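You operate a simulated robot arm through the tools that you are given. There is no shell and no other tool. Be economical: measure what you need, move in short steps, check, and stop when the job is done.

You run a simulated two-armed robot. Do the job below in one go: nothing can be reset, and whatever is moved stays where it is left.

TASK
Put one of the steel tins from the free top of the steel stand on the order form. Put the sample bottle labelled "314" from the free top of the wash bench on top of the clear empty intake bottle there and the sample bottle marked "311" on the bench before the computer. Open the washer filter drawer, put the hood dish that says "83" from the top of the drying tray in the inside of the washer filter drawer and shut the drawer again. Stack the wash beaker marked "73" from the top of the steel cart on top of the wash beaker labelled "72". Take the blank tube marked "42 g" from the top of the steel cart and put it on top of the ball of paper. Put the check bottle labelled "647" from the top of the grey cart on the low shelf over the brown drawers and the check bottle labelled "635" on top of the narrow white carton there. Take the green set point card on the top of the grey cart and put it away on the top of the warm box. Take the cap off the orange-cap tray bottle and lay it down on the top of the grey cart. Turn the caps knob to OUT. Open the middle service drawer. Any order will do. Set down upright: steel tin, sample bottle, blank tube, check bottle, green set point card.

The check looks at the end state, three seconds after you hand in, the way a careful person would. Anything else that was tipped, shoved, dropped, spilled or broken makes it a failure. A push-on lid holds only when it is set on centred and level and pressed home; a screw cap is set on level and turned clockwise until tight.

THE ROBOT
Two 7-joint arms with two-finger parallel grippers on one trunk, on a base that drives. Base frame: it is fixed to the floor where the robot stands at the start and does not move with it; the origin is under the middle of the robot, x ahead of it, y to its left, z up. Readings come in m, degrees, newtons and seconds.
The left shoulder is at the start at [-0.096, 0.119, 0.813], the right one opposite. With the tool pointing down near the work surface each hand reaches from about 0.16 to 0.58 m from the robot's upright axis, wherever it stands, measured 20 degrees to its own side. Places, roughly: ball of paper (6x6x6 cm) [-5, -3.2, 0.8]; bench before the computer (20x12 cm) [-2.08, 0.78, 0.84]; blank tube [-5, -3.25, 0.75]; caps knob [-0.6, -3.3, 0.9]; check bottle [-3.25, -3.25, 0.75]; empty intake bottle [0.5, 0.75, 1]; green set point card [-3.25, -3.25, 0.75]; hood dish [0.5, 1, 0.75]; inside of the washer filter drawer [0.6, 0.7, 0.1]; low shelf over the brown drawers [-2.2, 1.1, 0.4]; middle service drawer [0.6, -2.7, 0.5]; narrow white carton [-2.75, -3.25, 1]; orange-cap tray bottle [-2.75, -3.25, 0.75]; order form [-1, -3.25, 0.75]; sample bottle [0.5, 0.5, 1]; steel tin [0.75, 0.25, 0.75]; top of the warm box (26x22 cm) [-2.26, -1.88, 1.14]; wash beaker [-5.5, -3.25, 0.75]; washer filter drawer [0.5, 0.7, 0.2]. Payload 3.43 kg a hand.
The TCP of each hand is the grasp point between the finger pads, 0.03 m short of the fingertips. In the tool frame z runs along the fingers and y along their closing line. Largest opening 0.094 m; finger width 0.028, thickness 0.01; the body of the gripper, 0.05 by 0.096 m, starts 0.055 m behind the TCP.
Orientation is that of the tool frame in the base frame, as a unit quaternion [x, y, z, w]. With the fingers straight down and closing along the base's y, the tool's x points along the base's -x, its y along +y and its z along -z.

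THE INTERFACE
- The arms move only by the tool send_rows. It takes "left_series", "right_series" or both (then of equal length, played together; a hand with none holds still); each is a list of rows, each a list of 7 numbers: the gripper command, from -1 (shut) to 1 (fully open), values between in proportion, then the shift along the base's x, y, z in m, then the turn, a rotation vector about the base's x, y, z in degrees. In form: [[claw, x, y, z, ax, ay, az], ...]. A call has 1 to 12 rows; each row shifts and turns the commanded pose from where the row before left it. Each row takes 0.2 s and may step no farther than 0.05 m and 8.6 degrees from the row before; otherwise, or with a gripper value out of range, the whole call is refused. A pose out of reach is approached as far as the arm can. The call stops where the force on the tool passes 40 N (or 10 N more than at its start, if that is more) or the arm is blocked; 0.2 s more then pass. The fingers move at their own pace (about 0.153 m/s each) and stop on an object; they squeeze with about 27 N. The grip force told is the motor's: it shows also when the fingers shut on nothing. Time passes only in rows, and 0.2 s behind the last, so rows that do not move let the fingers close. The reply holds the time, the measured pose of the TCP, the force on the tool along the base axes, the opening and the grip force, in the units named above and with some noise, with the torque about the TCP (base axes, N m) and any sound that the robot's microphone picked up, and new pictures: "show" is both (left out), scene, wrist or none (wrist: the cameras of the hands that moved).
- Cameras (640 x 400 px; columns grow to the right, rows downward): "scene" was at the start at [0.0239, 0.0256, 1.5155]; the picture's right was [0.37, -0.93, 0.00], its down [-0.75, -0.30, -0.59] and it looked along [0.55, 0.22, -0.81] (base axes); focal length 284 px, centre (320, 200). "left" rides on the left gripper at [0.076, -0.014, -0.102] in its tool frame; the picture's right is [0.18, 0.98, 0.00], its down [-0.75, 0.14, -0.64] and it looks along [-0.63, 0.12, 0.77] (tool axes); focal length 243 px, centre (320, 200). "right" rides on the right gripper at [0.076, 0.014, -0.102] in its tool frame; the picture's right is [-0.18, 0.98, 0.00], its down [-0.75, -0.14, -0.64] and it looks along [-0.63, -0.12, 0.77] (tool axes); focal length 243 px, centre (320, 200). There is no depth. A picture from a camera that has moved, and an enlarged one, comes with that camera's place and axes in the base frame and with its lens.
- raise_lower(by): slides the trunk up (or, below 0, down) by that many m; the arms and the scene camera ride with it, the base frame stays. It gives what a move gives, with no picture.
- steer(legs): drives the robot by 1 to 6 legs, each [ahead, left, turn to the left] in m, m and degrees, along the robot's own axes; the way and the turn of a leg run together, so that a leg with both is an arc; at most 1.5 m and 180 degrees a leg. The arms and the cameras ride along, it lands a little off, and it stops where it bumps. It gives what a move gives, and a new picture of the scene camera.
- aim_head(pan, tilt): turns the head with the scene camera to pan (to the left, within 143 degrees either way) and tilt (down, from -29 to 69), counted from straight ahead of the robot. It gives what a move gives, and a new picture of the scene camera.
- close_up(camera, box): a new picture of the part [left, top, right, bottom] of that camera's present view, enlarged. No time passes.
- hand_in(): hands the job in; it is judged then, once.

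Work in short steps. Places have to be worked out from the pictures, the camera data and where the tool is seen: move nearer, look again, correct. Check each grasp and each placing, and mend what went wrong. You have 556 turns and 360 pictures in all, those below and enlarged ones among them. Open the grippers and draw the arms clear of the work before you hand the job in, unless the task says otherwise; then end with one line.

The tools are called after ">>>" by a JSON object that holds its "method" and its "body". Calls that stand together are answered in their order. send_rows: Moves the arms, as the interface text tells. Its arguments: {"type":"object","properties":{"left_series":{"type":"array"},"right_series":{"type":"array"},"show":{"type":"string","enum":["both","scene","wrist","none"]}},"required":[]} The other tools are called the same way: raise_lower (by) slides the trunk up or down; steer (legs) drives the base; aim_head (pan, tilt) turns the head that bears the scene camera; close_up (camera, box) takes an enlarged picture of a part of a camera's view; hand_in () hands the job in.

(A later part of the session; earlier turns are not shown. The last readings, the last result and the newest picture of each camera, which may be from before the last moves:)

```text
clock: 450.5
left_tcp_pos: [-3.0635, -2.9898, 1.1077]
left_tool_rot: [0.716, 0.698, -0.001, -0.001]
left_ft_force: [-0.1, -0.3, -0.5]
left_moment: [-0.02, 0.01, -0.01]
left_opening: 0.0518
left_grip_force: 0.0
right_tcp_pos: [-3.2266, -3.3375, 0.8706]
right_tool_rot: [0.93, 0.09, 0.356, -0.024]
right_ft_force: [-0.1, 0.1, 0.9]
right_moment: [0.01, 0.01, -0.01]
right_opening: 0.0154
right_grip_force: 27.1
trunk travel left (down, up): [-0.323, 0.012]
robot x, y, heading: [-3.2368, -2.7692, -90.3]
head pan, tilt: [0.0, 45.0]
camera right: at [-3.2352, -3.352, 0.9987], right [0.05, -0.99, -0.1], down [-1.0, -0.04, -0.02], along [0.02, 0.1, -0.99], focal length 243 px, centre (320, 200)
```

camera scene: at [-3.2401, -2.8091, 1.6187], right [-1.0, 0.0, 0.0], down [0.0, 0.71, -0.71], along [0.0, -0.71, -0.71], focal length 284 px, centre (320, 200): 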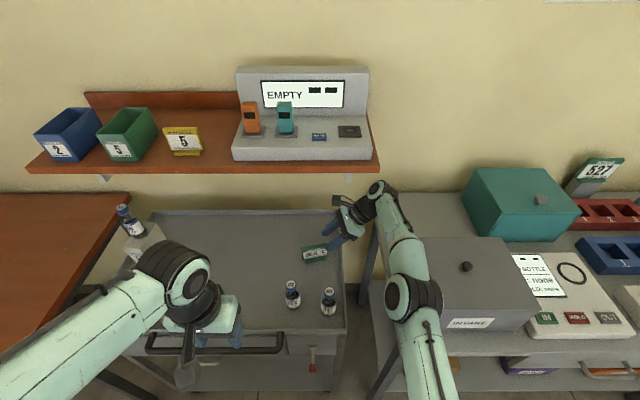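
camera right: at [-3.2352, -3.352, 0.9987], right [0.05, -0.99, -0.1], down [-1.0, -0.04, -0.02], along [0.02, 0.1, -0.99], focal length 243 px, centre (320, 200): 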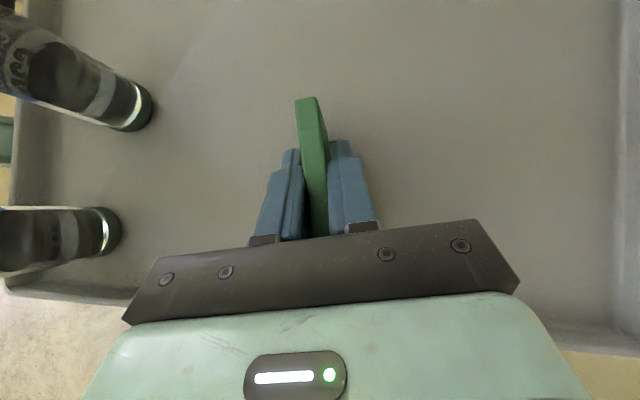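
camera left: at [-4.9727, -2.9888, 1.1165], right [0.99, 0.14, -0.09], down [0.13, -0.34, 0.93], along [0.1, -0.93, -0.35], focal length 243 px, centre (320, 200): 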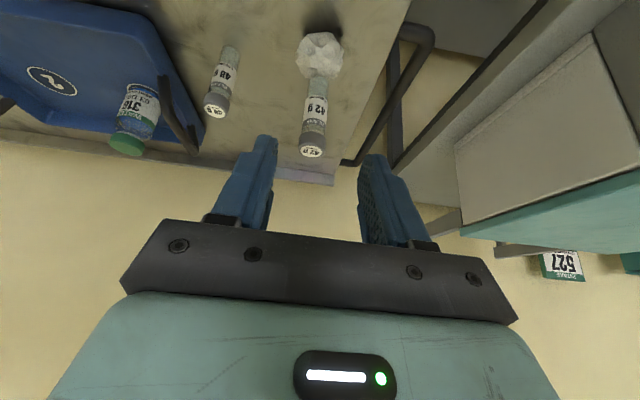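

Gripped (15 mm). I lift slightly, bring it out from under the shelf, then raise.

>>> {"method": "send_rows", "body": {"right_series": [[-1, 0, 0, 0.02, 0, 0, 0], [-1, 0, 0.01, 0.02, 0, 0, 0], [-1, 0, 0.035, 0.01, 0, 0, 0], [-1, 0, 0.04, 0.01, 0, 0, 0], [-1, 0, 0.03, 0.03, 0, 0, 0], [-1, 0, 0.02, 0.04, 0, 0, 0], [-1, 0, 0.02, 0.04, 0, 0, 0]], "show": "both"}}

```text
clock: 452.1
left_tcp_pos: [-3.0632, -2.9892, 1.1063]
left_tool_rot: [0.716, 0.698, -0.001, -0.001]
left_ft_force: [1.0, -0.5, 0.5]
left_moment: [-0.01, -0.03, -0.02]
left_opening: 0.0517
left_grip_force: 0.1
right_tcp_pos: [-3.2247, -3.1859, 1.0407]
right_tool_rot: [0.93, 0.091, 0.354, -0.023]
right_ft_force: [-1.0, 0.1, -0.4]
right_moment: [0.0, 0.02, 0.01]
right_opening: 0.0153
right_grip_force: 27.1
trunk travel left (down, up): [-0.323, 0.012]
robot x, y, heading: [-3.2368, -2.7648, -90.1]
head pan, tilt: [0.0, 45.0]
camera scene: at [-3.2397, -2.8085, 1.6187], right [-1.0, 0.0, 0.0], down [0.0, 0.71, -0.71], along [0.0, -0.71, -0.71], focal length 284 px, centre (320, 200)
camera right: at [-3.2332, -3.1988, 1.1688], right [0.05, -0.99, -0.1], down [-1.0, -0.04, -0.02], along [0.02, 0.1, -0.99], focal length 243 px, centre (320, 200)
```

scene: 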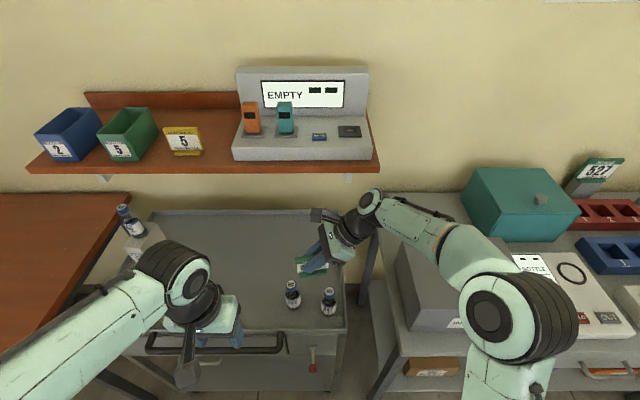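
right: 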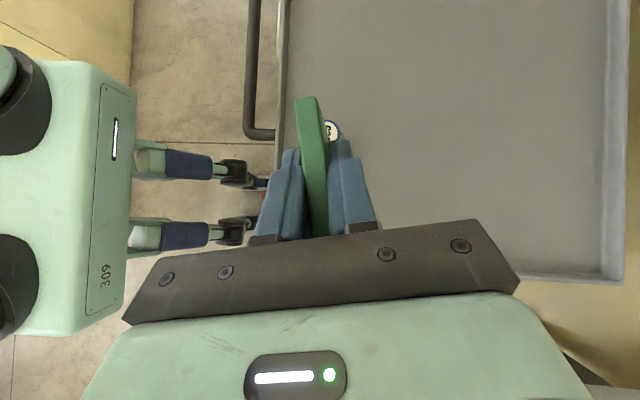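

Card held upright. I move the right hand out to the right, then use the left hand for bottle 647.

>>> {"method": "send_rows", "body": {"right_series": [[-1, -0.03, 0.03, 0.02, 0, 0, 0], [-1, -0.03, 0.03, 0.02, 0, 0, 0], [-1, -0.035, 0.03, 0.01, 0, 0, 0], [-1, -0.035, 0.03, 0, 0, 0, 0], [-1, -0.035, 0.02, 0, 0, 0, 0], [-1, -0.035, 0.02, 0, 0, 0, 0]], "show": "none"}}

>>> {"method": "send_rows", "body": {"left_series": [[0.4, -0.035, -0.02, 0, 0, 0, 0], [0.4, -0.035, -0.02, 0, 0, 0, 0], [0.4, -0.035, -0.025, 0, 0, 0, 0], [0.4, -0.035, -0.03, 0, 0, 0, 0], [0.4, -0.035, -0.03, -0.01, 0, 0, 0], [0.4, -0.028, -0.033, -0.02, 0, 0, 0]], "show": "both"}}

```text
clock: 453.5
left_tcp_pos: [-3.0639, -2.9901, 1.1069]
left_tool_rot: [0.716, 0.698, -0.001, 0.0]
left_ft_force: [0.3, -0.5, 0.0]
left_moment: [0.02, 0.01, -0.04]
left_opening: 0.0516
left_grip_force: 0.0
right_tcp_pos: [-3.4266, -3.0238, 1.0921]
right_tool_rot: [0.93, 0.091, 0.355, -0.024]
right_ft_force: [0.9, 0.0, -0.8]
right_moment: [-0.01, 0.01, -0.01]
right_opening: 0.0154
right_grip_force: 26.7
trunk travel left (down, up): [-0.323, 0.012]
robot x, y, heading: [-3.2405, -2.7708, -90.3]
head pan, tilt: [0.0, 45.0]
```

```text
clock: 454.9
left_tcp_pos: [-3.2699, -3.148, 1.0752]
left_tool_rot: [0.716, 0.699, -0.001, -0.001]
left_ft_force: [0.8, -0.2, -0.5]
left_moment: [0.01, -0.06, -0.01]
left_opening: 0.0657
left_grip_force: 0.0
right_tcp_pos: [-3.4262, -3.0256, 1.0911]
right_tool_rot: [0.93, 0.09, 0.355, -0.023]
right_ft_force: [-0.4, -0.7, -1.0]
right_moment: [-0.03, -0.04, 0.0]
right_opening: 0.0153
right_grip_force: 27.4
trunk travel left (down, up): [-0.323, 0.012]
robot x, y, heading: [-3.2385, -2.7694, -90.2]
head pan, tilt: [0.0, 45.0]
camera scene: at [-3.241, -2.8107, 1.6187], right [-1.0, 0.0, 0.0], down [0.0, 0.71, -0.71], along [0.0, -0.71, -0.71], focal length 284 px, centre (320, 200)
camera left: at [-3.28, -3.072, 1.1779], right [0.99, 0.16, 0.0], down [0.12, -0.76, 0.64], along [0.1, -0.63, -0.77], focal length 243 px, centre (320, 200)
```

scene: 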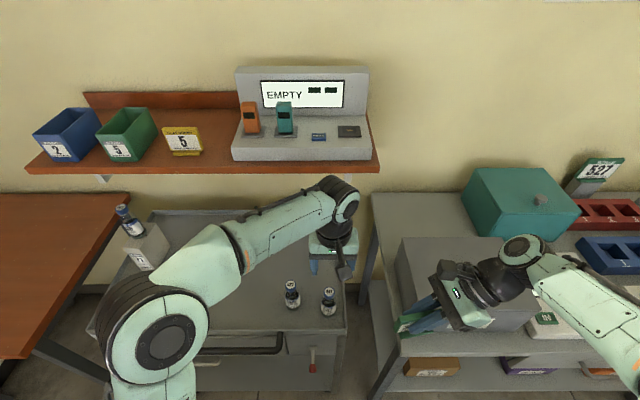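
left: 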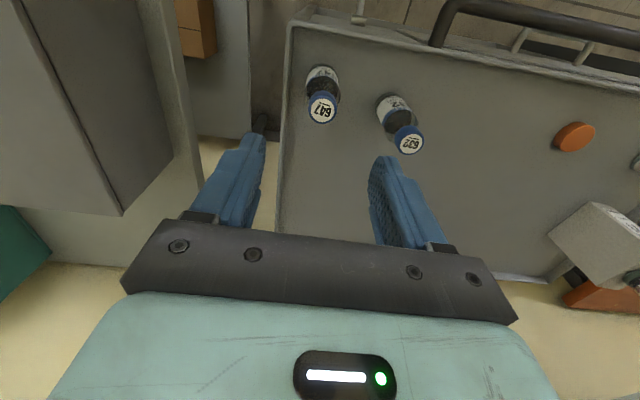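

647 is at (−3.265,−3.153). I lower onto it.

>>> {"method": "send_rows", "body": {"left_series": [[0.4, 0.004, -0.004, -0.04, 0, 0, 0], [0.4, 0, 0, -0.04, 0, 0, 0], [0.4, 0, 0, -0.03, 0, 0, 0], [0.4, 0, 0, 0, 0, 0, 0]], "show": "wrist"}}

```text
clock: 455.9
left_tcp_pos: [-3.2645, -3.1525, 0.9661]
left_tool_rot: [0.716, 0.698, -0.001, -0.001]
left_ft_force: [0.4, 0.4, 0.0]
left_moment: [-0.02, -0.01, 0.01]
left_opening: 0.0657
left_grip_force: 0.1
right_tcp_pos: [-3.427, -3.0253, 1.0924]
right_tool_rot: [0.93, 0.091, 0.356, -0.024]
right_ft_force: [-0.2, -0.4, -0.2]
right_moment: [0.03, 0.06, -0.03]
right_opening: 0.0155
right_grip_force: 26.5
trunk travel left (down, up): [-0.323, 0.012]
robot x, y, heading: [-3.2382, -2.7681, -90.3]
head pan, tilt: [0.0, 45.0]
camera left: at [-3.2744, -3.0745, 1.0695], right [0.99, 0.16, 0.0], down [0.12, -0.76, 0.64], along [0.1, -0.63, -0.77], focal length 243 px, centre (320, 200)
```

left: 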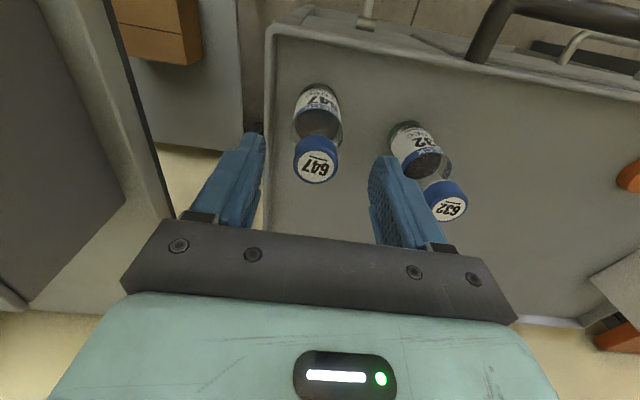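

>>> {"method": "send_rows", "body": {"left_series": [[0.4, 0, -0.002, -0.035, 0, 0, 0], [0.4, 0, 0, -0.033, 0, 0, 0], [0.4, 0, 0, 0, 0, 0, 0], [-1, 0, 0, 0, 0, 0, 0], [-1, 0, 0, 0, 0, 0, 0], [-1, 0, 0, 0, 0, 0, 0]], "show": "wrist"}}

```text
clock: 457.3
left_tcp_pos: [-3.2607, -3.1536, 0.8984]
left_tool_rot: [0.716, 0.698, -0.002, -0.001]
left_ft_force: [-0.5, 0.0, -0.1]
left_moment: [0.01, -0.02, -0.04]
left_opening: 0.0391
left_grip_force: 26.9
right_tcp_pos: [-3.4271, -3.024, 1.0934]
right_tool_rot: [0.93, 0.091, 0.355, -0.024]
right_ft_force: [0.1, 0.3, -0.2]
right_moment: [0.02, -0.04, -0.03]
right_opening: 0.0158
right_grip_force: 27.1
trunk travel left (down, up): [-0.323, 0.012]
robot x, y, heading: [-3.2423, -2.7686, -90.2]
head pan, tilt: [0.0, 45.0]
camera left: at [-3.2733, -3.0766, 1.0021], right [0.99, 0.16, 0.0], down [0.12, -0.76, 0.64], along [0.1, -0.63, -0.77], focal length 243 px, centre (320, 200)
```

left: 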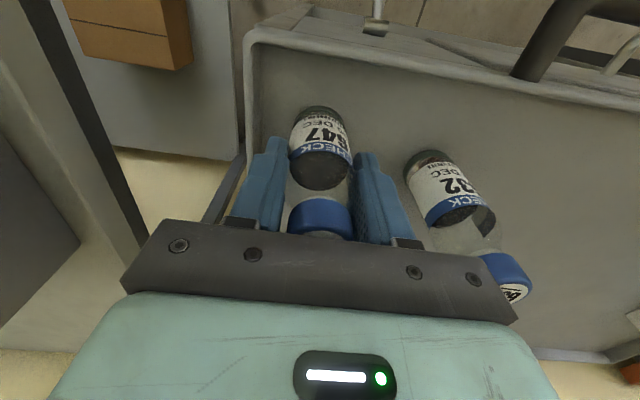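

647 is gripped vertically, but for the low shelf under the counter I'll need a near-horizontal grasp. I release it and re-grip with the hand pitched 60°.

>>> {"method": "send_rows", "body": {"left_series": [[0.3, 0, 0, 0, 0, 0, 0], [0.4, 0, 0, 0, 0, 0, 0], [0.4, 0, 0, 0.03, 0, 0, 0], [0.4, 0, 0, 0.04, 0, 0, 0], [0.4, 0, 0.01, 0.04, -8.5, 0, 0], [0.4, 0, 0.02, 0, -8.5, 0, 0], [0.4, 0, 0.02, 0, -8.5, 0, 0], [0.4, 0, 0.02, 0, -8.5, 0, 0], [0.4, 0, 0.02, 0, -8.5, 0, 0], [0.4, 0, 0, 0, -8.5, 0, 0], [0.4, 0, 0, -0.02, -8.5, 0, 0], [0.4, 0, 0, -0.02, 0, 0, 0]], "show": "both"}}

```text
clock: 459.9
left_tcp_pos: [-3.2614, -3.0667, 0.9695]
left_tool_rot: [0.622, 0.606, -0.348, 0.354]
left_ft_force: [-0.6, 0.0, -0.2]
left_moment: [0.01, 0.01, -0.02]
left_opening: 0.0657
left_grip_force: 0.0
right_tcp_pos: [-3.4261, -3.0252, 1.0923]
right_tool_rot: [0.93, 0.089, 0.355, -0.023]
right_ft_force: [1.2, -0.1, -0.2]
right_moment: [0.01, 0.0, 0.01]
right_opening: 0.0153
right_grip_force: 26.2
trunk travel left (down, up): [-0.323, 0.012]
robot x, y, heading: [-3.2389, -2.7715, -90.1]
head pan, tilt: [0.0, 45.0]
camera scene: at [-3.2391, -2.8104, 1.6187], right [-1.0, 0.0, 0.0], down [0.0, 0.71, -0.71], along [0.0, -0.71, -0.71], focal length 284 px, centre (320, 200)
camera left: at [-3.2736, -2.9382, 0.9566], right [0.99, 0.08, -0.14], down [0.12, 0.17, 0.98], along [0.1, -0.98, 0.16], focal length 243 px, centre (320, 200)
```

scene: 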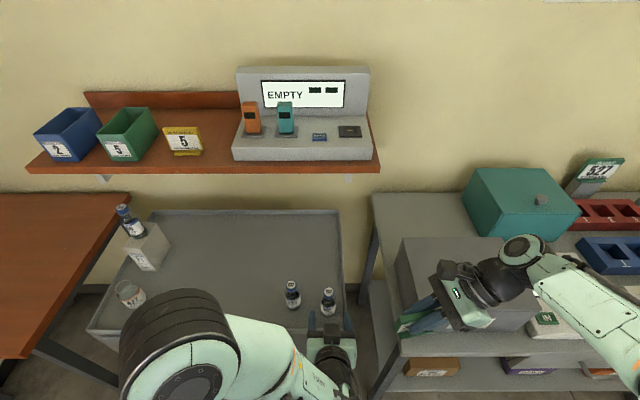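
left: 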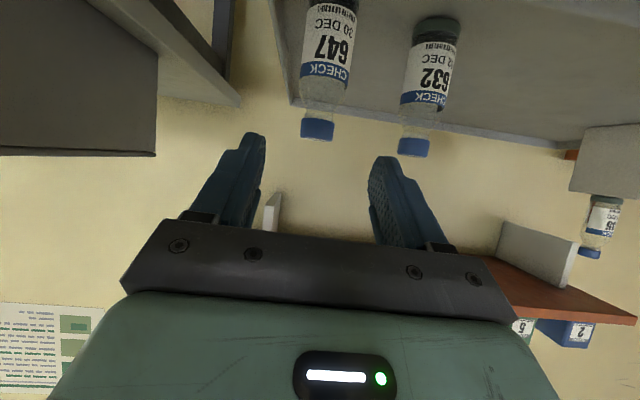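

>>> {"method": "send_rows", "body": {"left_series": [[0.4, 0, 0, -0.03, 0, 0, 0], [0.4, 0, 0, -0.025, 0, 0, 0], [0.4, -0.001, -0.026, -0.015, 0, 0, 0], [0.4, -0.001, -0.026, -0.015, 0, 0, 0], [0.4, 0, 0, 0, 0, 0, 0]], "show": "wrist"}}

```text
clock: 461.1
left_tcp_pos: [-3.2653, -3.1199, 0.8852]
left_tool_rot: [0.622, 0.606, -0.347, 0.355]
left_ft_force: [0.6, -0.6, -0.1]
left_moment: [0.01, -0.05, 0.04]
left_opening: 0.0658
left_grip_force: 0.0
left hand out of reach, approached as far as the arm can: row 1
right_tcp_pos: [-3.4261, -3.0248, 1.092]
right_tool_rot: [0.93, 0.091, 0.356, -0.024]
right_ft_force: [-1.0, -0.1, -0.7]
right_moment: [-0.01, -0.04, 0.0]
right_opening: 0.0155
right_grip_force: 27.3
trunk travel left (down, up): [-0.323, 0.012]
robot x, y, heading: [-3.2362, -2.771, -90.6]
head pan, tilt: [0.0, 45.0]
camera left: at [-3.2769, -2.9918, 0.8709], right [0.99, 0.08, -0.14], down [0.12, 0.17, 0.98], along [0.1, -0.98, 0.16], focal length 243 px, centre (320, 200)
```

left: 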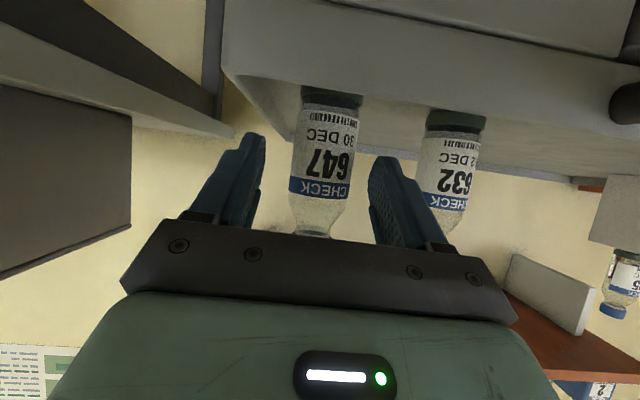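

>>> {"method": "send_rows", "body": {"left_series": [[0.4, 0.001, -0.018, -0.007, 0, 0, 0], [0.4, 0, -0.015, -0.005, 0, 0, 0], [0.4, 0, 0, 0, 0, 0, 0], [-1, 0, 0, 0, 0, 0, 0], [-1, 0, 0, 0, 0, 0, 0], [-1, 0, 0, 0, 0, 0, 0]], "show": "wrist"}}

```text
clock: 462.5
left_tcp_pos: [-3.2653, -3.1528, 0.8719]
left_tool_rot: [0.623, 0.605, -0.348, 0.354]
left_ft_force: [-0.7, 0.5, 0.7]
left_moment: [-0.01, 0.03, -0.03]
left_opening: 0.043
left_grip_force: 26.9
right_tcp_pos: [-3.4252, -3.0245, 1.0922]
right_tool_rot: [0.93, 0.09, 0.355, -0.023]
right_ft_force: [0.3, 0.2, -0.5]
right_moment: [-0.02, -0.01, 0.04]
right_opening: 0.0151
right_grip_force: 27.1
trunk travel left (down, up): [-0.323, 0.012]
robot x, y, heading: [-3.2332, -2.7741, -89.9]
head pan, tilt: [0.0, 45.0]
camera left: at [-3.2763, -3.0245, 0.8586], right [0.99, 0.08, -0.14], down [0.12, 0.17, 0.98], along [0.1, -0.98, 0.16], focal length 243 px, centre (320, 200)
```

left: 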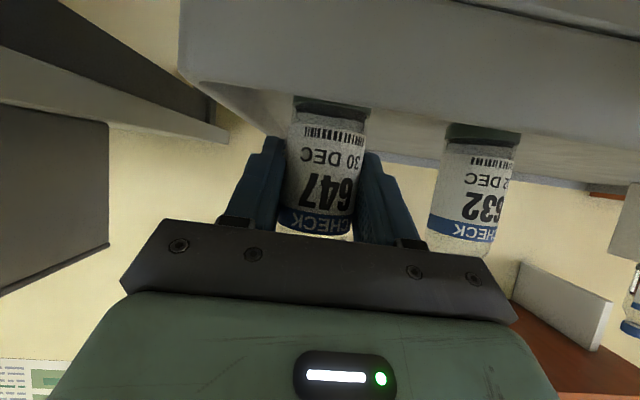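

Gripped. I lift 647, retract both hands, and back off into the aisle.

>>> {"method": "send_rows", "body": {"left_series": [[-1, 0, 0, 0.03, 0, 0, 0], [-1, 0, 0, 0.04, 0, 0, 0], [-1, 0, 0.01, 0.04, 0, 0, 0], [-1, 0.02, 0.03, 0.02, 0, 0, 0], [-1, 0.03, 0.03, 0.01, 0, 0, 0], [-1, 0.03, 0.03, 0, 0, 0, 0]], "show": "none"}}

>>> {"method": "steer", "body": {"legs": [[-0.25, 0, 0]]}}

```text
clock: 463.9
left_tcp_pos: [-3.2194, -3.0919, 1.0285]
left_tool_rot: [0.623, 0.605, -0.347, 0.354]
left_ft_force: [-0.2, -0.4, -0.6]
left_moment: [0.02, 0.01, -0.02]
left_opening: 0.0429
left_grip_force: 27.2
left hand out of reach, approached as far as the arm can: row 5, 6
right_tcp_pos: [-3.4269, -3.0247, 1.0929]
right_tool_rot: [0.93, 0.091, 0.355, -0.023]
right_ft_force: [0.1, -0.2, 0.3]
right_moment: [0.0, -0.03, 0.02]
right_opening: 0.0156
right_grip_force: 27.2
trunk travel left (down, up): [-0.323, 0.012]
robot x, y, heading: [-3.2382, -2.772, -90.5]
head pan, tilt: [0.0, 45.0]
```

```text
clock: 465.8
left_tcp_pos: [-3.2193, -2.8367, 1.0279]
left_tool_rot: [0.622, 0.606, -0.346, 0.354]
left_ft_force: [0.0, 0.6, -0.2]
left_moment: [0.0, 0.0, 0.0]
left_opening: 0.0427
left_grip_force: 27.6
right_tcp_pos: [-3.425, -2.7685, 1.092]
right_tool_rot: [0.93, 0.09, 0.356, -0.023]
right_ft_force: [-0.9, 0.4, 0.0]
right_moment: [0.0, -0.02, 0.02]
right_opening: 0.0154
right_grip_force: 27.2
trunk travel left (down, up): [-0.323, 0.012]
robot x, y, heading: [-3.2341, -2.5132, -90.4]
head pan, tilt: [0.0, 45.0]
camera scene: at [-3.2387, -2.5537, 1.6189], right [-1.0, 0.0, 0.0], down [0.0, 0.71, -0.71], along [0.0, -0.71, -0.71], focal length 284 px, centre (320, 200)
```

scene: 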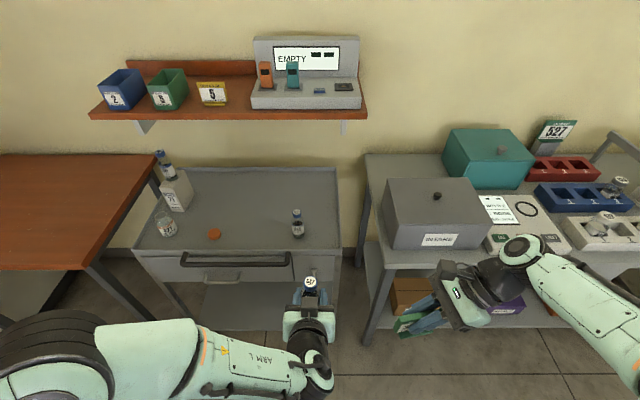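

>>> {"method": "aim_head", "body": {"pan": 0, "tilt": 30}}

>>> {"method": "steer", "body": {"legs": [[0, 0.7, 0.4], [0, 0, -90]]}}

```text
clock: 466.6
left_tcp_pos: [-3.2198, -2.8381, 1.0289]
left_tool_rot: [0.623, 0.605, -0.347, 0.354]
left_ft_force: [0.0, -0.4, -0.7]
left_moment: [0.02, -0.01, -0.02]
left_opening: 0.0427
left_grip_force: 27.6
right_tcp_pos: [-3.4252, -2.7682, 1.0925]
right_tool_rot: [0.93, 0.09, 0.355, -0.023]
right_ft_force: [-0.6, 0.0, -0.2]
right_moment: [0.01, 0.01, 0.01]
right_opening: 0.0154
right_grip_force: 26.9
trunk travel left (down, up): [-0.323, 0.012]
robot x, y, heading: [-3.2399, -2.515, -90.1]
head pan, tilt: [0.0, 30.0]
camera scene: at [-3.2387, -2.5626, 1.6412], right [-1.0, 0.0, 0.0], down [0.0, 0.5, -0.87], along [0.0, -0.87, -0.5], focal length 284 px, centre (320, 200)
```

scene: 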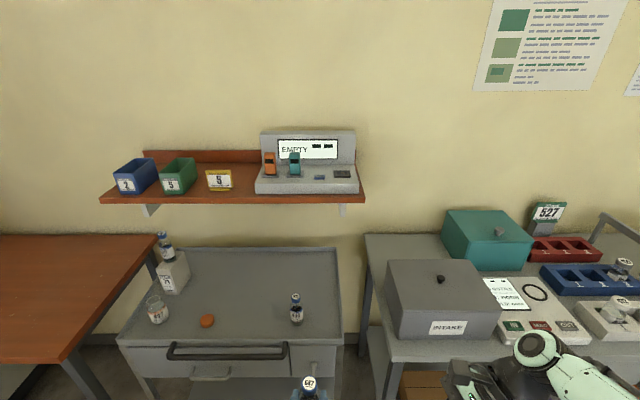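

```text
clock: 477.0
left_tcp_pos: [-2.8449, -2.545, 1.0295]
left_tool_rot: [0.868, 0.002, -0.496, 0.012]
left_ft_force: [-0.3, -0.2, -0.8]
left_moment: [0.0, 0.0, 0.01]
left_opening: 0.0428
left_grip_force: 27.1
right_tcp_pos: [-2.7854, -2.3365, 1.0917]
right_tool_rot: [0.732, -0.581, 0.272, 0.23]
right_ft_force: [-0.6, 0.6, -0.9]
right_moment: [-0.03, 0.01, -0.02]
right_opening: 0.0157
right_grip_force: 26.7
trunk travel left (down, up): [-0.323, 0.012]
robot x, y, heading: [-2.5208, -2.5127, -178.3]
head pan, tilt: [0.0, 30.0]
camera scene: at [-2.5709, -2.5176, 1.6413], right [-0.03, 1.0, 0.0], down [0.5, 0.01, -0.87], along [-0.87, -0.03, -0.5], focal length 284 px, centre (320, 200)
```

scene: 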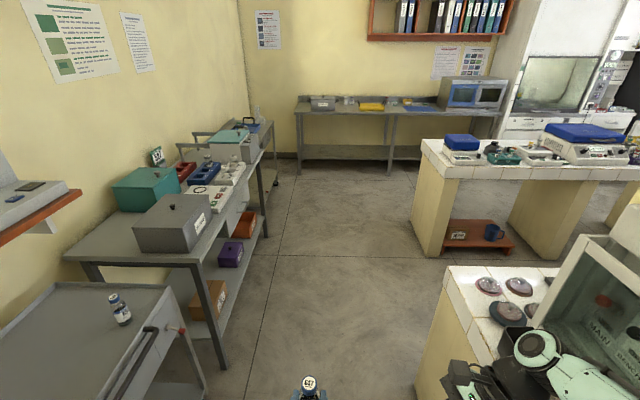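

I'm facing west; the warm box is to my right-rear. I move a little west, rotate to face north, and look at it.

>>> {"method": "steer", "body": {"legs": [[0.13, 0.04, 0], [0, 0, -90]]}}

```text
clock: 482.1
left_tcp_pos: [-2.6979, -2.24, 1.0294]
left_tool_rot: [0.629, -0.598, -0.367, -0.333]
left_ft_force: [0.8, -0.5, -0.3]
left_moment: [-0.02, -0.05, 0.01]
left_opening: 0.0428
left_grip_force: 26.9
right_tcp_pos: [-2.4881, -2.2926, 1.0927]
right_tool_rot: [-0.127, 0.926, -0.037, -0.354]
right_ft_force: [0.2, -0.4, -0.7]
right_moment: [0.02, 0.02, 0.01]
right_opening: 0.0153
right_grip_force: 27.3
trunk travel left (down, up): [-0.323, 0.012]
robot x, y, heading: [-2.6509, -2.5579, 94.0]
head pan, tilt: [0.0, 30.0]
camera scene: at [-2.6574, -2.5152, 1.6413], right [1.0, 0.07, 0.0], down [0.04, -0.5, -0.87], along [-0.06, 0.86, -0.5], focal length 284 px, centre (320, 200)
```

scene: 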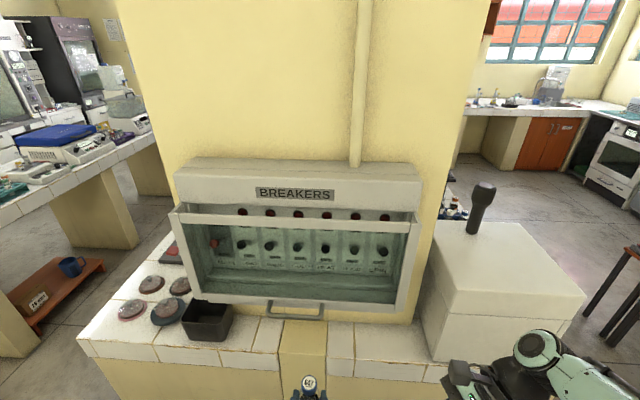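

The warm box top spans about x −2.39…−2.07, y −2.06…−1.76 with a black handle near (−2.25,−1.80). I'll set the card near its front. First I move the left hand (with 647) further left to stay clear.

>>> {"method": "send_rows", "body": {"left_series": [[-1, -0.04, -0.02, 0, 0, 0, 0], [-1, -0.04, -0.02, 0, 0, 0, 0], [-1, -0.04, -0.02, 0, 0, 0, 0], [-1, -0.04, -0.02, 0, 0, 0, 0]], "show": "scene"}}

```text
clock: 483.1
left_tcp_pos: [-2.8175, -2.2241, 1.0847]
left_tool_rot: [0.629, -0.599, -0.367, -0.333]
left_ft_force: [-0.2, 0.2, -0.2]
left_moment: [-0.02, 0.0, -0.02]
left_opening: 0.0424
left_grip_force: 27.2
left hand out of reach, approached as far as the arm can: row 1, 2, 3, 4
right_tcp_pos: [-2.4871, -2.2938, 1.0929]
right_tool_rot: [-0.127, 0.926, -0.038, -0.354]
right_ft_force: [-0.8, 0.1, -1.3]
right_moment: [0.03, 0.02, 0.0]
right_opening: 0.0154
right_grip_force: 26.8
trunk travel left (down, up): [-0.323, 0.012]
robot x, y, heading: [-2.6565, -2.5625, 94.3]
head pan, tilt: [0.0, 30.0]
camera scene: at [-2.6581, -2.5161, 1.6413], right [1.0, 0.07, 0.0], down [0.04, -0.5, -0.87], along [-0.06, 0.86, -0.5], focal length 284 px, centre (320, 200)
```

scene: 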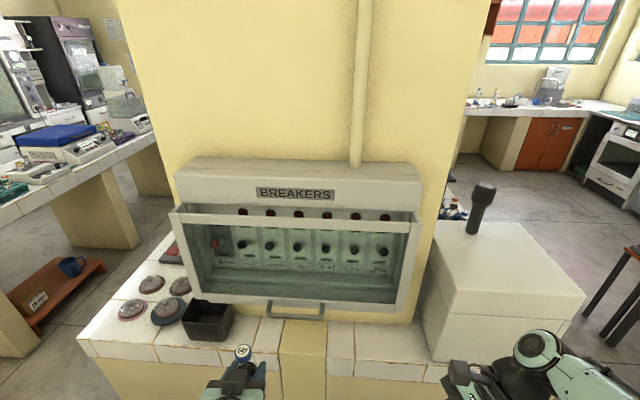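

I'll place the card first, with the left hand raised above the box level. I raise it, then drive to face the warm box.

>>> {"method": "send_rows", "body": {"left_series": [[-1, 0, 0.01, 0.04, 0, 0, 0], [-1, 0, 0.01, 0.04, 0, 0, 0], [-1, 0, 0.01, 0.04, 0, 0, 0], [-1, 0, 0, 0.04, 0, 0, 0], [-1, 0, 0, 0.02, 0, 0, 0]], "right_series": [[-1, 0, 0, 0.03, 0, 0, 0], [-1, 0, 0, 0.03, 0, 0, 0], [-1, 0, 0, 0.03, 0, 0, 0], [-1, 0, 0, 0.03, 0, 0, 0], [-1, 0, 0, 0.02, 0, 0, 0]], "show": "none"}}

>>> {"method": "steer", "body": {"legs": [[0, 0.05, -4.2], [0, -0.43, 0]]}}

```text
clock: 484.2
left_tcp_pos: [-2.821, -2.1927, 1.2643]
left_tool_rot: [0.63, -0.598, -0.367, -0.333]
left_ft_force: [-0.6, 0.3, -0.3]
left_moment: [0.02, 0.01, 0.01]
left_opening: 0.0427
left_grip_force: 27.2
right_tcp_pos: [-2.4855, -2.2907, 1.2314]
right_tool_rot: [-0.126, 0.926, -0.038, -0.354]
right_ft_force: [-0.3, 0.9, -0.7]
right_moment: [-0.01, -0.01, -0.01]
right_opening: 0.0155
right_grip_force: 26.9
trunk travel left (down, up): [-0.323, 0.012]
robot x, y, heading: [-2.6551, -2.5613, 94.1]
head pan, tilt: [0.0, 30.0]
```

```text
clock: 489.1
left_tcp_pos: [-2.4295, -2.1836, 1.2641]
left_tool_rot: [-0.605, 0.624, 0.353, 0.347]
left_ft_force: [-0.7, -1.0, -1.3]
left_moment: [0.01, -0.02, 0.0]
left_opening: 0.0426
left_grip_force: 26.6
right_tcp_pos: [-2.103, -2.3109, 1.2317]
right_tool_rot: [-0.088, 0.93, -0.023, -0.355]
right_ft_force: [-0.6, -0.3, 0.5]
right_moment: [0.04, -0.01, -0.01]
right_opening: 0.0152
right_grip_force: 27.3
trunk travel left (down, up): [-0.323, 0.012]
robot x, y, heading: [-2.2924, -2.5623, 89.5]
head pan, tilt: [0.0, 30.0]
camera scene: at [-2.2928, -2.5189, 1.6413], right [1.0, -0.01, 0.0], down [0.0, -0.5, -0.87], along [0.01, 0.87, -0.5], focal length 284 px, centre (320, 200)
```

scene: 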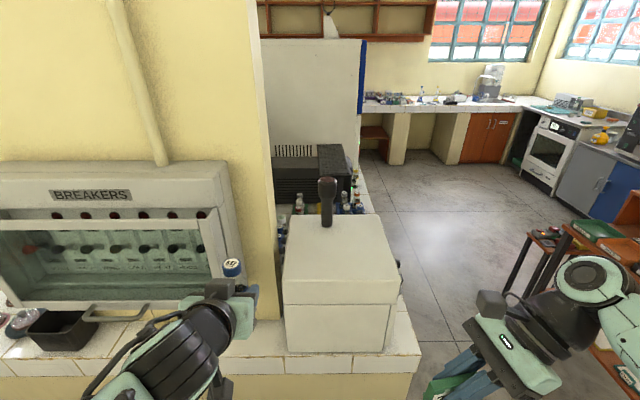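

I drive 18 cm ahead and bring the card over the front part of the box top, T≈(−2.25,−1.96).

>>> {"method": "steer", "body": {"legs": [[0.18, 0, 0]]}}

>>> {"method": "aim_head", "body": {"pan": 0, "tilt": 45}}

```text
clock: 490.6
left_tcp_pos: [-2.4256, -2.0094, 1.2641]
left_tool_rot: [-0.603, 0.626, 0.352, 0.349]
left_ft_force: [0.2, 0.5, -0.7]
left_moment: [-0.03, -0.02, 0.0]
left_opening: 0.0429
left_grip_force: 27.5
right_tcp_pos: [-2.0991, -2.138, 1.2325]
right_tool_rot: [-0.086, 0.931, -0.021, -0.355]
right_ft_force: [0.3, 0.2, -1.7]
right_moment: [0.03, 0.03, 0.0]
right_opening: 0.0155
right_grip_force: 27.0
trunk travel left (down, up): [-0.323, 0.012]
robot x, y, heading: [-2.2908, -2.3897, 89.2]
head pan, tilt: [0.0, 30.0]
camera scene: at [-2.2906, -2.3451, 1.6411], right [1.0, -0.01, 0.0], down [-0.01, -0.5, -0.87], along [0.01, 0.87, -0.5], focal length 284 px, centre (320, 200)
```

scene: 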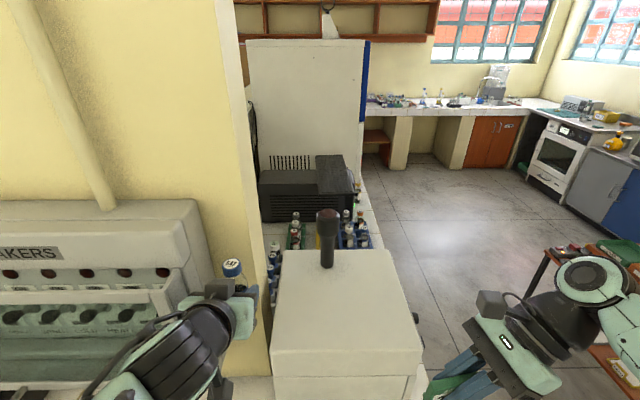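

```text
clock: 491.4
left_tcp_pos: [-2.4256, -2.0089, 1.2645]
left_tool_rot: [-0.603, 0.624, 0.353, 0.348]
left_ft_force: [-0.6, -0.1, -0.3]
left_moment: [-0.02, 0.0, 0.02]
left_opening: 0.0426
left_grip_force: 27.1
right_tcp_pos: [-2.1002, -2.1369, 1.2318]
right_tool_rot: [-0.087, 0.93, -0.022, -0.356]
right_ft_force: [0.2, 0.3, 0.4]
right_moment: [0.01, 0.01, 0.04]
right_opening: 0.0156
right_grip_force: 26.5
trunk travel left (down, up): [-0.323, 0.012]
robot x, y, heading: [-2.2897, -2.3891, 89.2]
head pan, tilt: [0.0, 45.0]
camera scene: at [-2.2907, -2.3536, 1.6188], right [1.0, -0.01, 0.0], down [-0.01, -0.71, -0.71], along [0.01, 0.71, -0.71], focal length 284 px, centre (320, 200)
```

scene: 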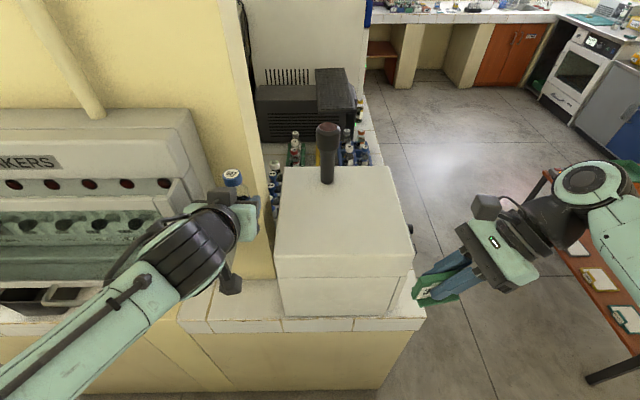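

>>> {"method": "close_up", "body": {"camera": "scene", "box": [255, 110, 435, 330]}}

```text
1.82 times, centred on (345, 220) of scene
camera zoom: at [-2.2907, -2.3536, 1.6188], right [1.0, -0.01, 0.0], down [-0.01, -0.71, -0.71], along [0.01, 0.71, -0.71], focal length 517 px, centre (274, 164)
```

zoom: 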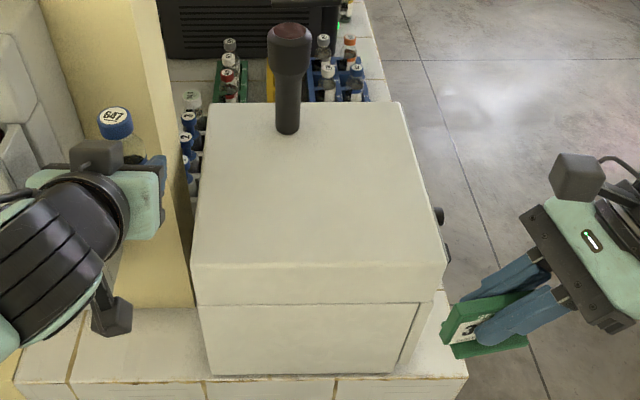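

Box top: z 1.14, x −2.38…−2.10, y −2.03…−1.75, handle at (−2.27,−1.81). I move the card over (−2.22,−1.95).

>>> {"method": "send_rows", "body": {"right_series": [[-1, -0.015, 0.02, 0.02, 0, 0, 0], [-1, -0.02, 0.032, 0, 0, 0, 0], [-1, -0.02, 0.034, 0, 0, 0, 0], [-1, -0.022, 0.034, 0, 0, 0, 0], [-1, -0.022, 0.034, 0, 0, 0, 0], [-1, -0.021, 0.033, 0, 0, 0, 0], [-1, 0, 0, 0, 0, 0, 0]], "show": "both"}}

```text
clock: 493.0
left_tcp_pos: [-2.4249, -2.0107, 1.264]
left_tool_rot: [-0.603, 0.625, 0.352, 0.349]
left_ft_force: [0.4, -0.5, -0.9]
left_moment: [0.0, 0.0, 0.03]
left_opening: 0.0426
left_grip_force: 26.1
right_tcp_pos: [-2.2193, -1.9491, 1.252]
right_tool_rot: [-0.087, 0.93, -0.022, -0.356]
right_ft_force: [1.1, -0.4, 0.4]
right_moment: [0.02, 0.01, -0.03]
right_opening: 0.0152
right_grip_force: 27.0
trunk travel left (down, up): [-0.323, 0.012]
robot x, y, heading: [-2.2911, -2.3911, 89.0]
head pan, tilt: [0.0, 45.0]
camera scene: at [-2.2901, -2.3547, 1.6187], right [1.0, -0.01, 0.0], down [-0.01, -0.71, -0.71], along [0.01, 0.71, -0.71], focal length 284 px, centre (320, 200)
camera right: at [-2.2106, -1.9366, 1.3795], right [-0.04, 0.99, -0.1], down [1.0, 0.04, -0.02], along [-0.02, -0.1, -0.99], focal length 243 px, centre (320, 200)
```

scene: 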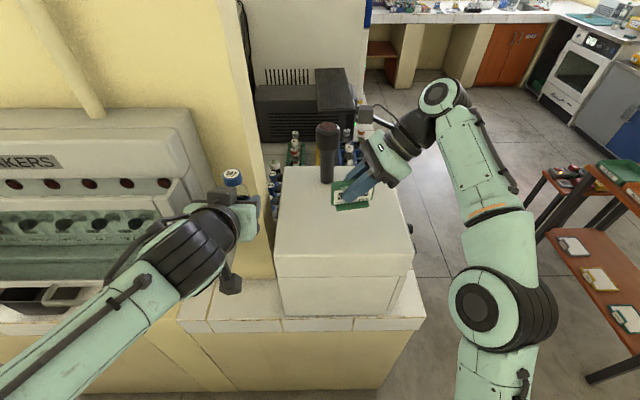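
right: 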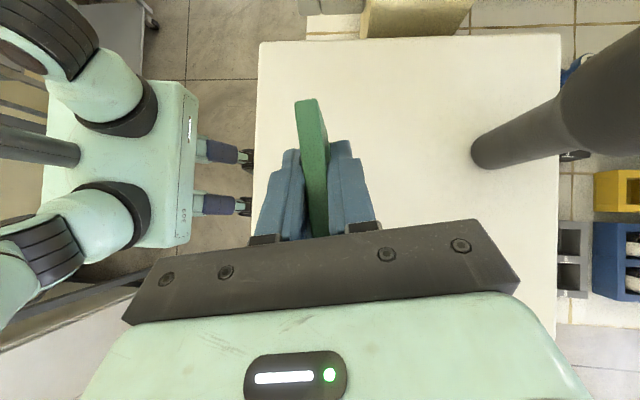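

Card is above the top, well clear of the handle. I lower and creep to contact.

>>> {"method": "send_rows", "body": {"right_series": [[-1, 0, 0, -0.03, 0, 0, 0], [-1, 0, 0, -0.018, 0, 0, 0], [-1, 0, 0, 0, 0, 0, 0]], "show": "none"}}

>>> {"method": "send_rows", "body": {"right_series": [[-1, 0, 0, -0.004, 0, 0, 0], [-1, 0, 0, -0.003, 0, 0, 0], [-1, 0, 0, 0, 0, 0, 0]], "show": "none"}}

```text
clock: 493.8
left_tcp_pos: [-2.4262, -2.0098, 1.2641]
left_tool_rot: [-0.602, 0.626, 0.352, 0.349]
left_ft_force: [0.1, -0.4, -0.6]
left_moment: [0.01, 0.01, -0.01]
left_opening: 0.0429
left_grip_force: 26.7
right_tcp_pos: [-2.2184, -1.9504, 1.2057]
right_tool_rot: [-0.086, 0.931, -0.021, -0.355]
right_ft_force: [0.4, 0.6, -0.7]
right_moment: [0.02, 0.02, 0.0]
right_opening: 0.0153
right_grip_force: 27.0
trunk travel left (down, up): [-0.323, 0.012]
robot x, y, heading: [-2.2889, -2.3883, 89.2]
head pan, tilt: [0.0, 45.0]
```

```text
clock: 494.6
left_tcp_pos: [-2.425, -2.0104, 1.2641]
left_tool_rot: [-0.603, 0.625, 0.352, 0.349]
left_ft_force: [-0.4, -0.1, -0.9]
left_moment: [-0.01, 0.0, 0.0]
left_opening: 0.0428
left_grip_force: 27.5
right_tcp_pos: [-2.22, -1.9503, 1.1969]
right_tool_rot: [-0.086, 0.931, -0.022, -0.355]
right_ft_force: [0.7, -0.2, 0.3]
right_moment: [0.03, 0.0, 0.0]
right_opening: 0.0153
right_grip_force: 26.8
trunk travel left (down, up): [-0.323, 0.012]
robot x, y, heading: [-2.2903, -2.3894, 89.2]
head pan, tilt: [0.0, 45.0]
```

>>> {"method": "send_rows", "body": {"right_series": [[-1, 0, 0, -0.003, 0, 0, 0], [-1, 0, 0, -0.003, 0, 0, 0], [-1, 0, 0, 0, 0, 0, 0]], "show": "none"}}

>>> {"method": "send_rows", "body": {"right_series": [[-1, 0, 0, -0.003, 0, 0, 0], [-1, 0, 0, 0, 0, 0, 0]], "show": "wrist"}}

>>> {"method": "close_up", "body": {"camera": "scene", "box": [280, 150, 420, 270]}}

```text
clock: 495.4
left_tcp_pos: [-2.4262, -2.0094, 1.2642]
left_tool_rot: [-0.603, 0.625, 0.353, 0.349]
left_ft_force: [0.1, -0.2, -1.2]
left_moment: [0.0, 0.04, -0.03]
left_opening: 0.0427
left_grip_force: 27.1
right_tcp_pos: [-2.22, -1.9488, 1.1914]
right_tool_rot: [-0.086, 0.93, -0.022, -0.355]
right_ft_force: [0.2, -1.0, -0.2]
right_moment: [0.04, -0.01, 0.02]
right_opening: 0.0151
right_grip_force: 26.9
trunk travel left (down, up): [-0.323, 0.012]
robot x, y, heading: [-2.29, -2.3878, 89.1]
head pan, tilt: [0.0, 45.0]
```

```text
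clock: 496.0
left_tcp_pos: [-2.4264, -2.0097, 1.2641]
left_tool_rot: [-0.603, 0.625, 0.352, 0.348]
left_ft_force: [0.3, 0.5, -0.8]
left_moment: [-0.07, -0.01, 0.03]
left_opening: 0.0428
left_grip_force: 26.9
right_tcp_pos: [-2.2205, -1.9519, 1.189]
right_tool_rot: [-0.087, 0.93, -0.02, -0.357]
right_ft_force: [1.8, 2.8, 15.9]
right_moment: [-0.02, -0.61, 0.14]
right_opening: 0.0153
right_grip_force: 26.8
trunk travel left (down, up): [-0.323, 0.012]
robot x, y, heading: [-2.2875, -2.3924, 89.1]
head pan, tilt: [0.0, 45.0]
camera right: at [-2.211, -1.9392, 1.3181], right [-0.04, 0.99, -0.1], down [1.0, 0.04, -0.03], along [-0.02, -0.1, -0.99], focal length 243 px, centre (320, 200)
```

right: 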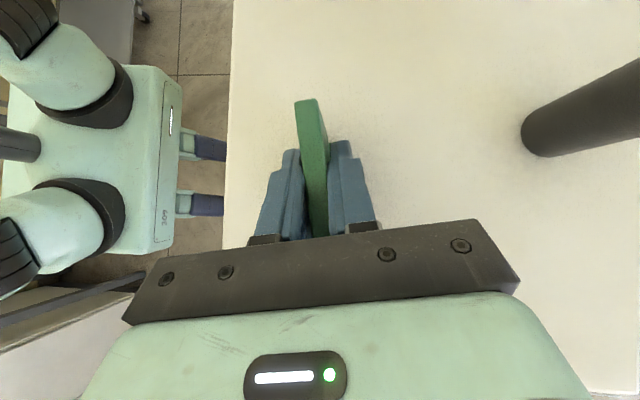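

```text
3.33 times, centred on (350, 210) of scene
camera zoom: at [-2.2908, -2.3543, 1.6189], right [1.0, -0.01, 0.0], down [-0.01, -0.71, -0.71], along [0.01, 0.71, -0.71], focal length 947 px, centre (220, 167)
```

zoom: 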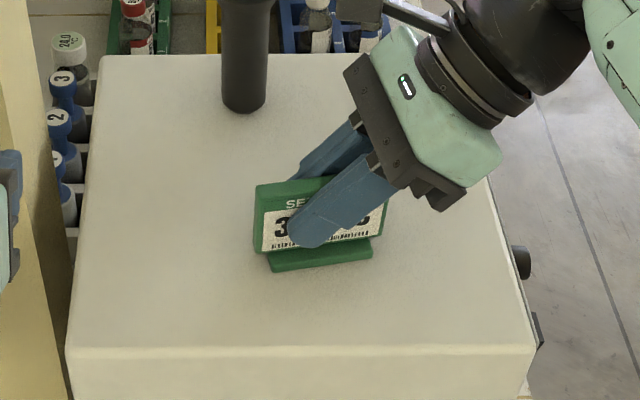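

Contact; the card stands upright on the box. I release and withdraw along the tool axis.

>>> {"method": "send_rows", "body": {"right_series": [[-1, 0, 0, 0.001, 0, 0, 0], [-0.4, 0, 0, 0, 0, 0, 0], [0, 0, 0, 0, 0, 0, 0], [0, 0.013, 0.002, 0.015, 0, 0, 0], [0, 0.026, 0.004, 0.03, 0, 0, 0], [0, 0.03, 0, 0.03, 0, 0, 0], [0, 0.04, -0.02, 0.01, 0, 0, 0], [0, 0.03, -0.035, 0, 0, 0, 0], [0, 0.02, -0.04, 0, 0, 0, 0]], "show": "scene"}}

>>> {"method": "close_up", "body": {"camera": "scene", "box": [260, 130, 440, 280]}}

```text
clock: 498.0
left_tcp_pos: [-2.4264, -2.0112, 1.2642]
left_tool_rot: [-0.603, 0.625, 0.353, 0.349]
left_ft_force: [0.0, -1.0, -0.2]
left_moment: [0.02, -0.01, -0.02]
left_opening: 0.0425
left_grip_force: 26.7
right_tcp_pos: [-2.0636, -2.0454, 1.2654]
right_tool_rot: [-0.087, 0.93, -0.022, -0.356]
right_ft_force: [0.6, 0.2, 0.4]
right_moment: [0.0, -0.02, -0.01]
right_opening: 0.0469
right_grip_force: 0.1
right hand out of reach, approached as far as the arm can: row 6
trunk travel left (down, up): [-0.323, 0.012]
robot x, y, heading: [-2.2902, -2.3902, 89.5]
head pan, tilt: [0.0, 45.0]
camera scene: at [-2.2907, -2.3552, 1.6187], right [1.0, -0.01, 0.0], down [-0.01, -0.71, -0.71], along [0.01, 0.71, -0.71], focal length 284 px, centre (320, 200)
```

scene: 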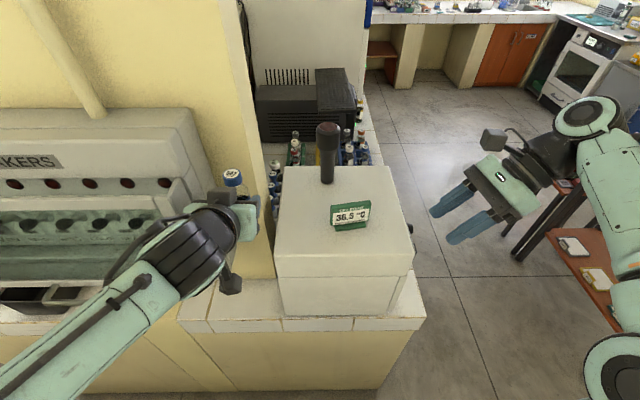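

```text
2.67 times, centred on (350, 205) of scene
camera zoom: at [-2.2907, -2.3552, 1.6187], right [1.0, -0.01, 0.0], down [-0.01, -0.71, -0.71], along [0.01, 0.71, -0.71], focal length 758 px, centre (240, 187)
```

zoom: 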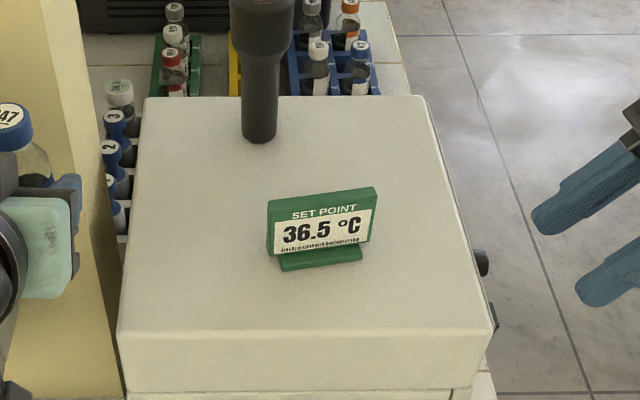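

The green card stands on the warm box. I back off, straighten the right hand, and lower/extend the left hand for the drive north.

>>> {"method": "steer", "body": {"legs": [[-0.22, 0, 0]]}}

>>> {"method": "send_rows", "body": {"right_series": [[0, -0.01, -0.01, 0, 1.85, -8.2, 0], [0, -0.01, -0.01, 0, 1.85, -8.2, 0], [0, -0.01, -0.01, 0, 1.85, -8.2, 0], [0, -0.01, -0.01, 0, 1.85, -8.2, 0], [0, -0.01, -0.01, 0, 1.85, -8.2, 0], [0, 0, 0, -0.02, 0, 0, 8.5], [0, 0, 0, -0.02, 0, 0, 8.5], [0, 0, 0, -0.02, 0, 0, 8.5], [0, 0, 0, -0.02, 0, 0, 8.5], [0, 0, 0, -0.02, 0, 0, 8.5], [0, 0, 0, -0.02, 0, 0, 8.5], [0, 0, 0, -0.02, 0, 0, 8.5]], "left_series": [[-1, 0, 0.02, -0.01, 0, 0, 0], [-1, 0, 0.02, -0.01, 0, 0, 0], [-1, 0, 0.02, -0.01, 0, 0, 0], [-1, 0, 0.02, -0.01, 0, 0, 0], [-1, 0, 0.02, -0.01, 0, 0, 0], [-1, 0.01, 0, -0.01, 0, 0, 0], [-1, 0.01, 0, -0.01, 0, 0, 0], [-1, 0.01, 0, -0.01, 0, 0, 0], [-1, 0.01, 0, -0.01, 0, 0, 0], [-1, 0.01, 0, -0.01, 0, 0, 0], [-1, 0, 0, 0, 0, 0, 0], [-1, 0, 0, 0, 0, 0, 0]], "show": "scene"}}

```text
clock: 499.6
left_tcp_pos: [-2.4299, -2.2229, 1.2637]
left_tool_rot: [-0.604, 0.624, 0.353, 0.347]
left_ft_force: [-0.6, -0.3, -1.3]
left_moment: [0.02, 0.03, -0.02]
left_opening: 0.0424
left_grip_force: 27.1
right_tcp_pos: [-2.0681, -2.2546, 1.2663]
right_tool_rot: [-0.088, 0.93, -0.022, -0.356]
right_ft_force: [-0.8, -0.1, -0.9]
right_moment: [0.0, 0.0, -0.05]
right_opening: 0.0468
right_grip_force: 0.0
trunk travel left (down, up): [-0.323, 0.012]
robot x, y, heading: [-2.2907, -2.6019, 89.5]
head pan, tilt: [0.0, 45.0]
camera scene: at [-2.2934, -2.5663, 1.6189], right [1.0, -0.01, 0.0], down [-0.01, -0.71, -0.71], along [0.01, 0.71, -0.71], focal length 284 px, centre (320, 200)
```

scene: 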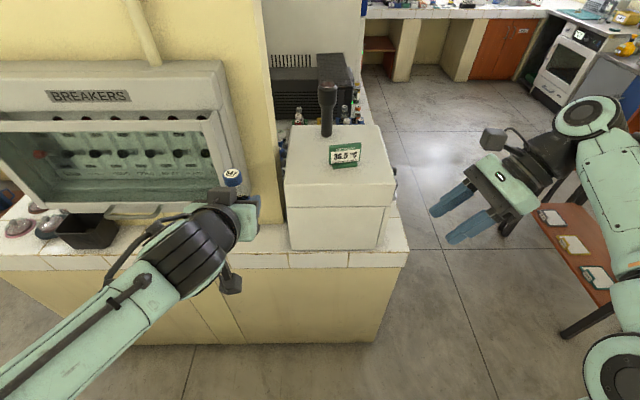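

```text
clock: 502.2
left_tcp_pos: [-2.379, -2.1218, 1.1633]
left_tool_rot: [-0.604, 0.624, 0.353, 0.348]
left_ft_force: [-0.8, -0.2, -0.4]
left_moment: [-0.03, 0.01, -0.02]
left_opening: 0.0427
left_grip_force: 27.0
right_tcp_pos: [-2.1175, -2.3089, 1.1246]
right_tool_rot: [-0.583, 0.812, 0.019, -0.01]
right_ft_force: [0.9, -0.1, 0.1]
right_moment: [0.01, -0.04, 0.01]
right_opening: 0.0471
right_grip_force: 0.1
trunk travel left (down, up): [-0.323, 0.012]
robot x, y, heading: [-2.2947, -2.6017, 89.4]
head pan, tilt: [0.0, 45.0]
camera scene: at [-2.2933, -2.5665, 1.6187], right [1.0, -0.01, 0.0], down [-0.01, -0.71, -0.71], along [0.01, 0.71, -0.71], focal length 284 px, centre (320, 200)
```

scene: 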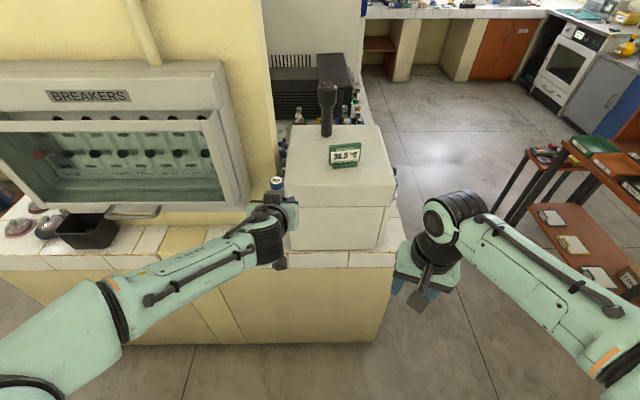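

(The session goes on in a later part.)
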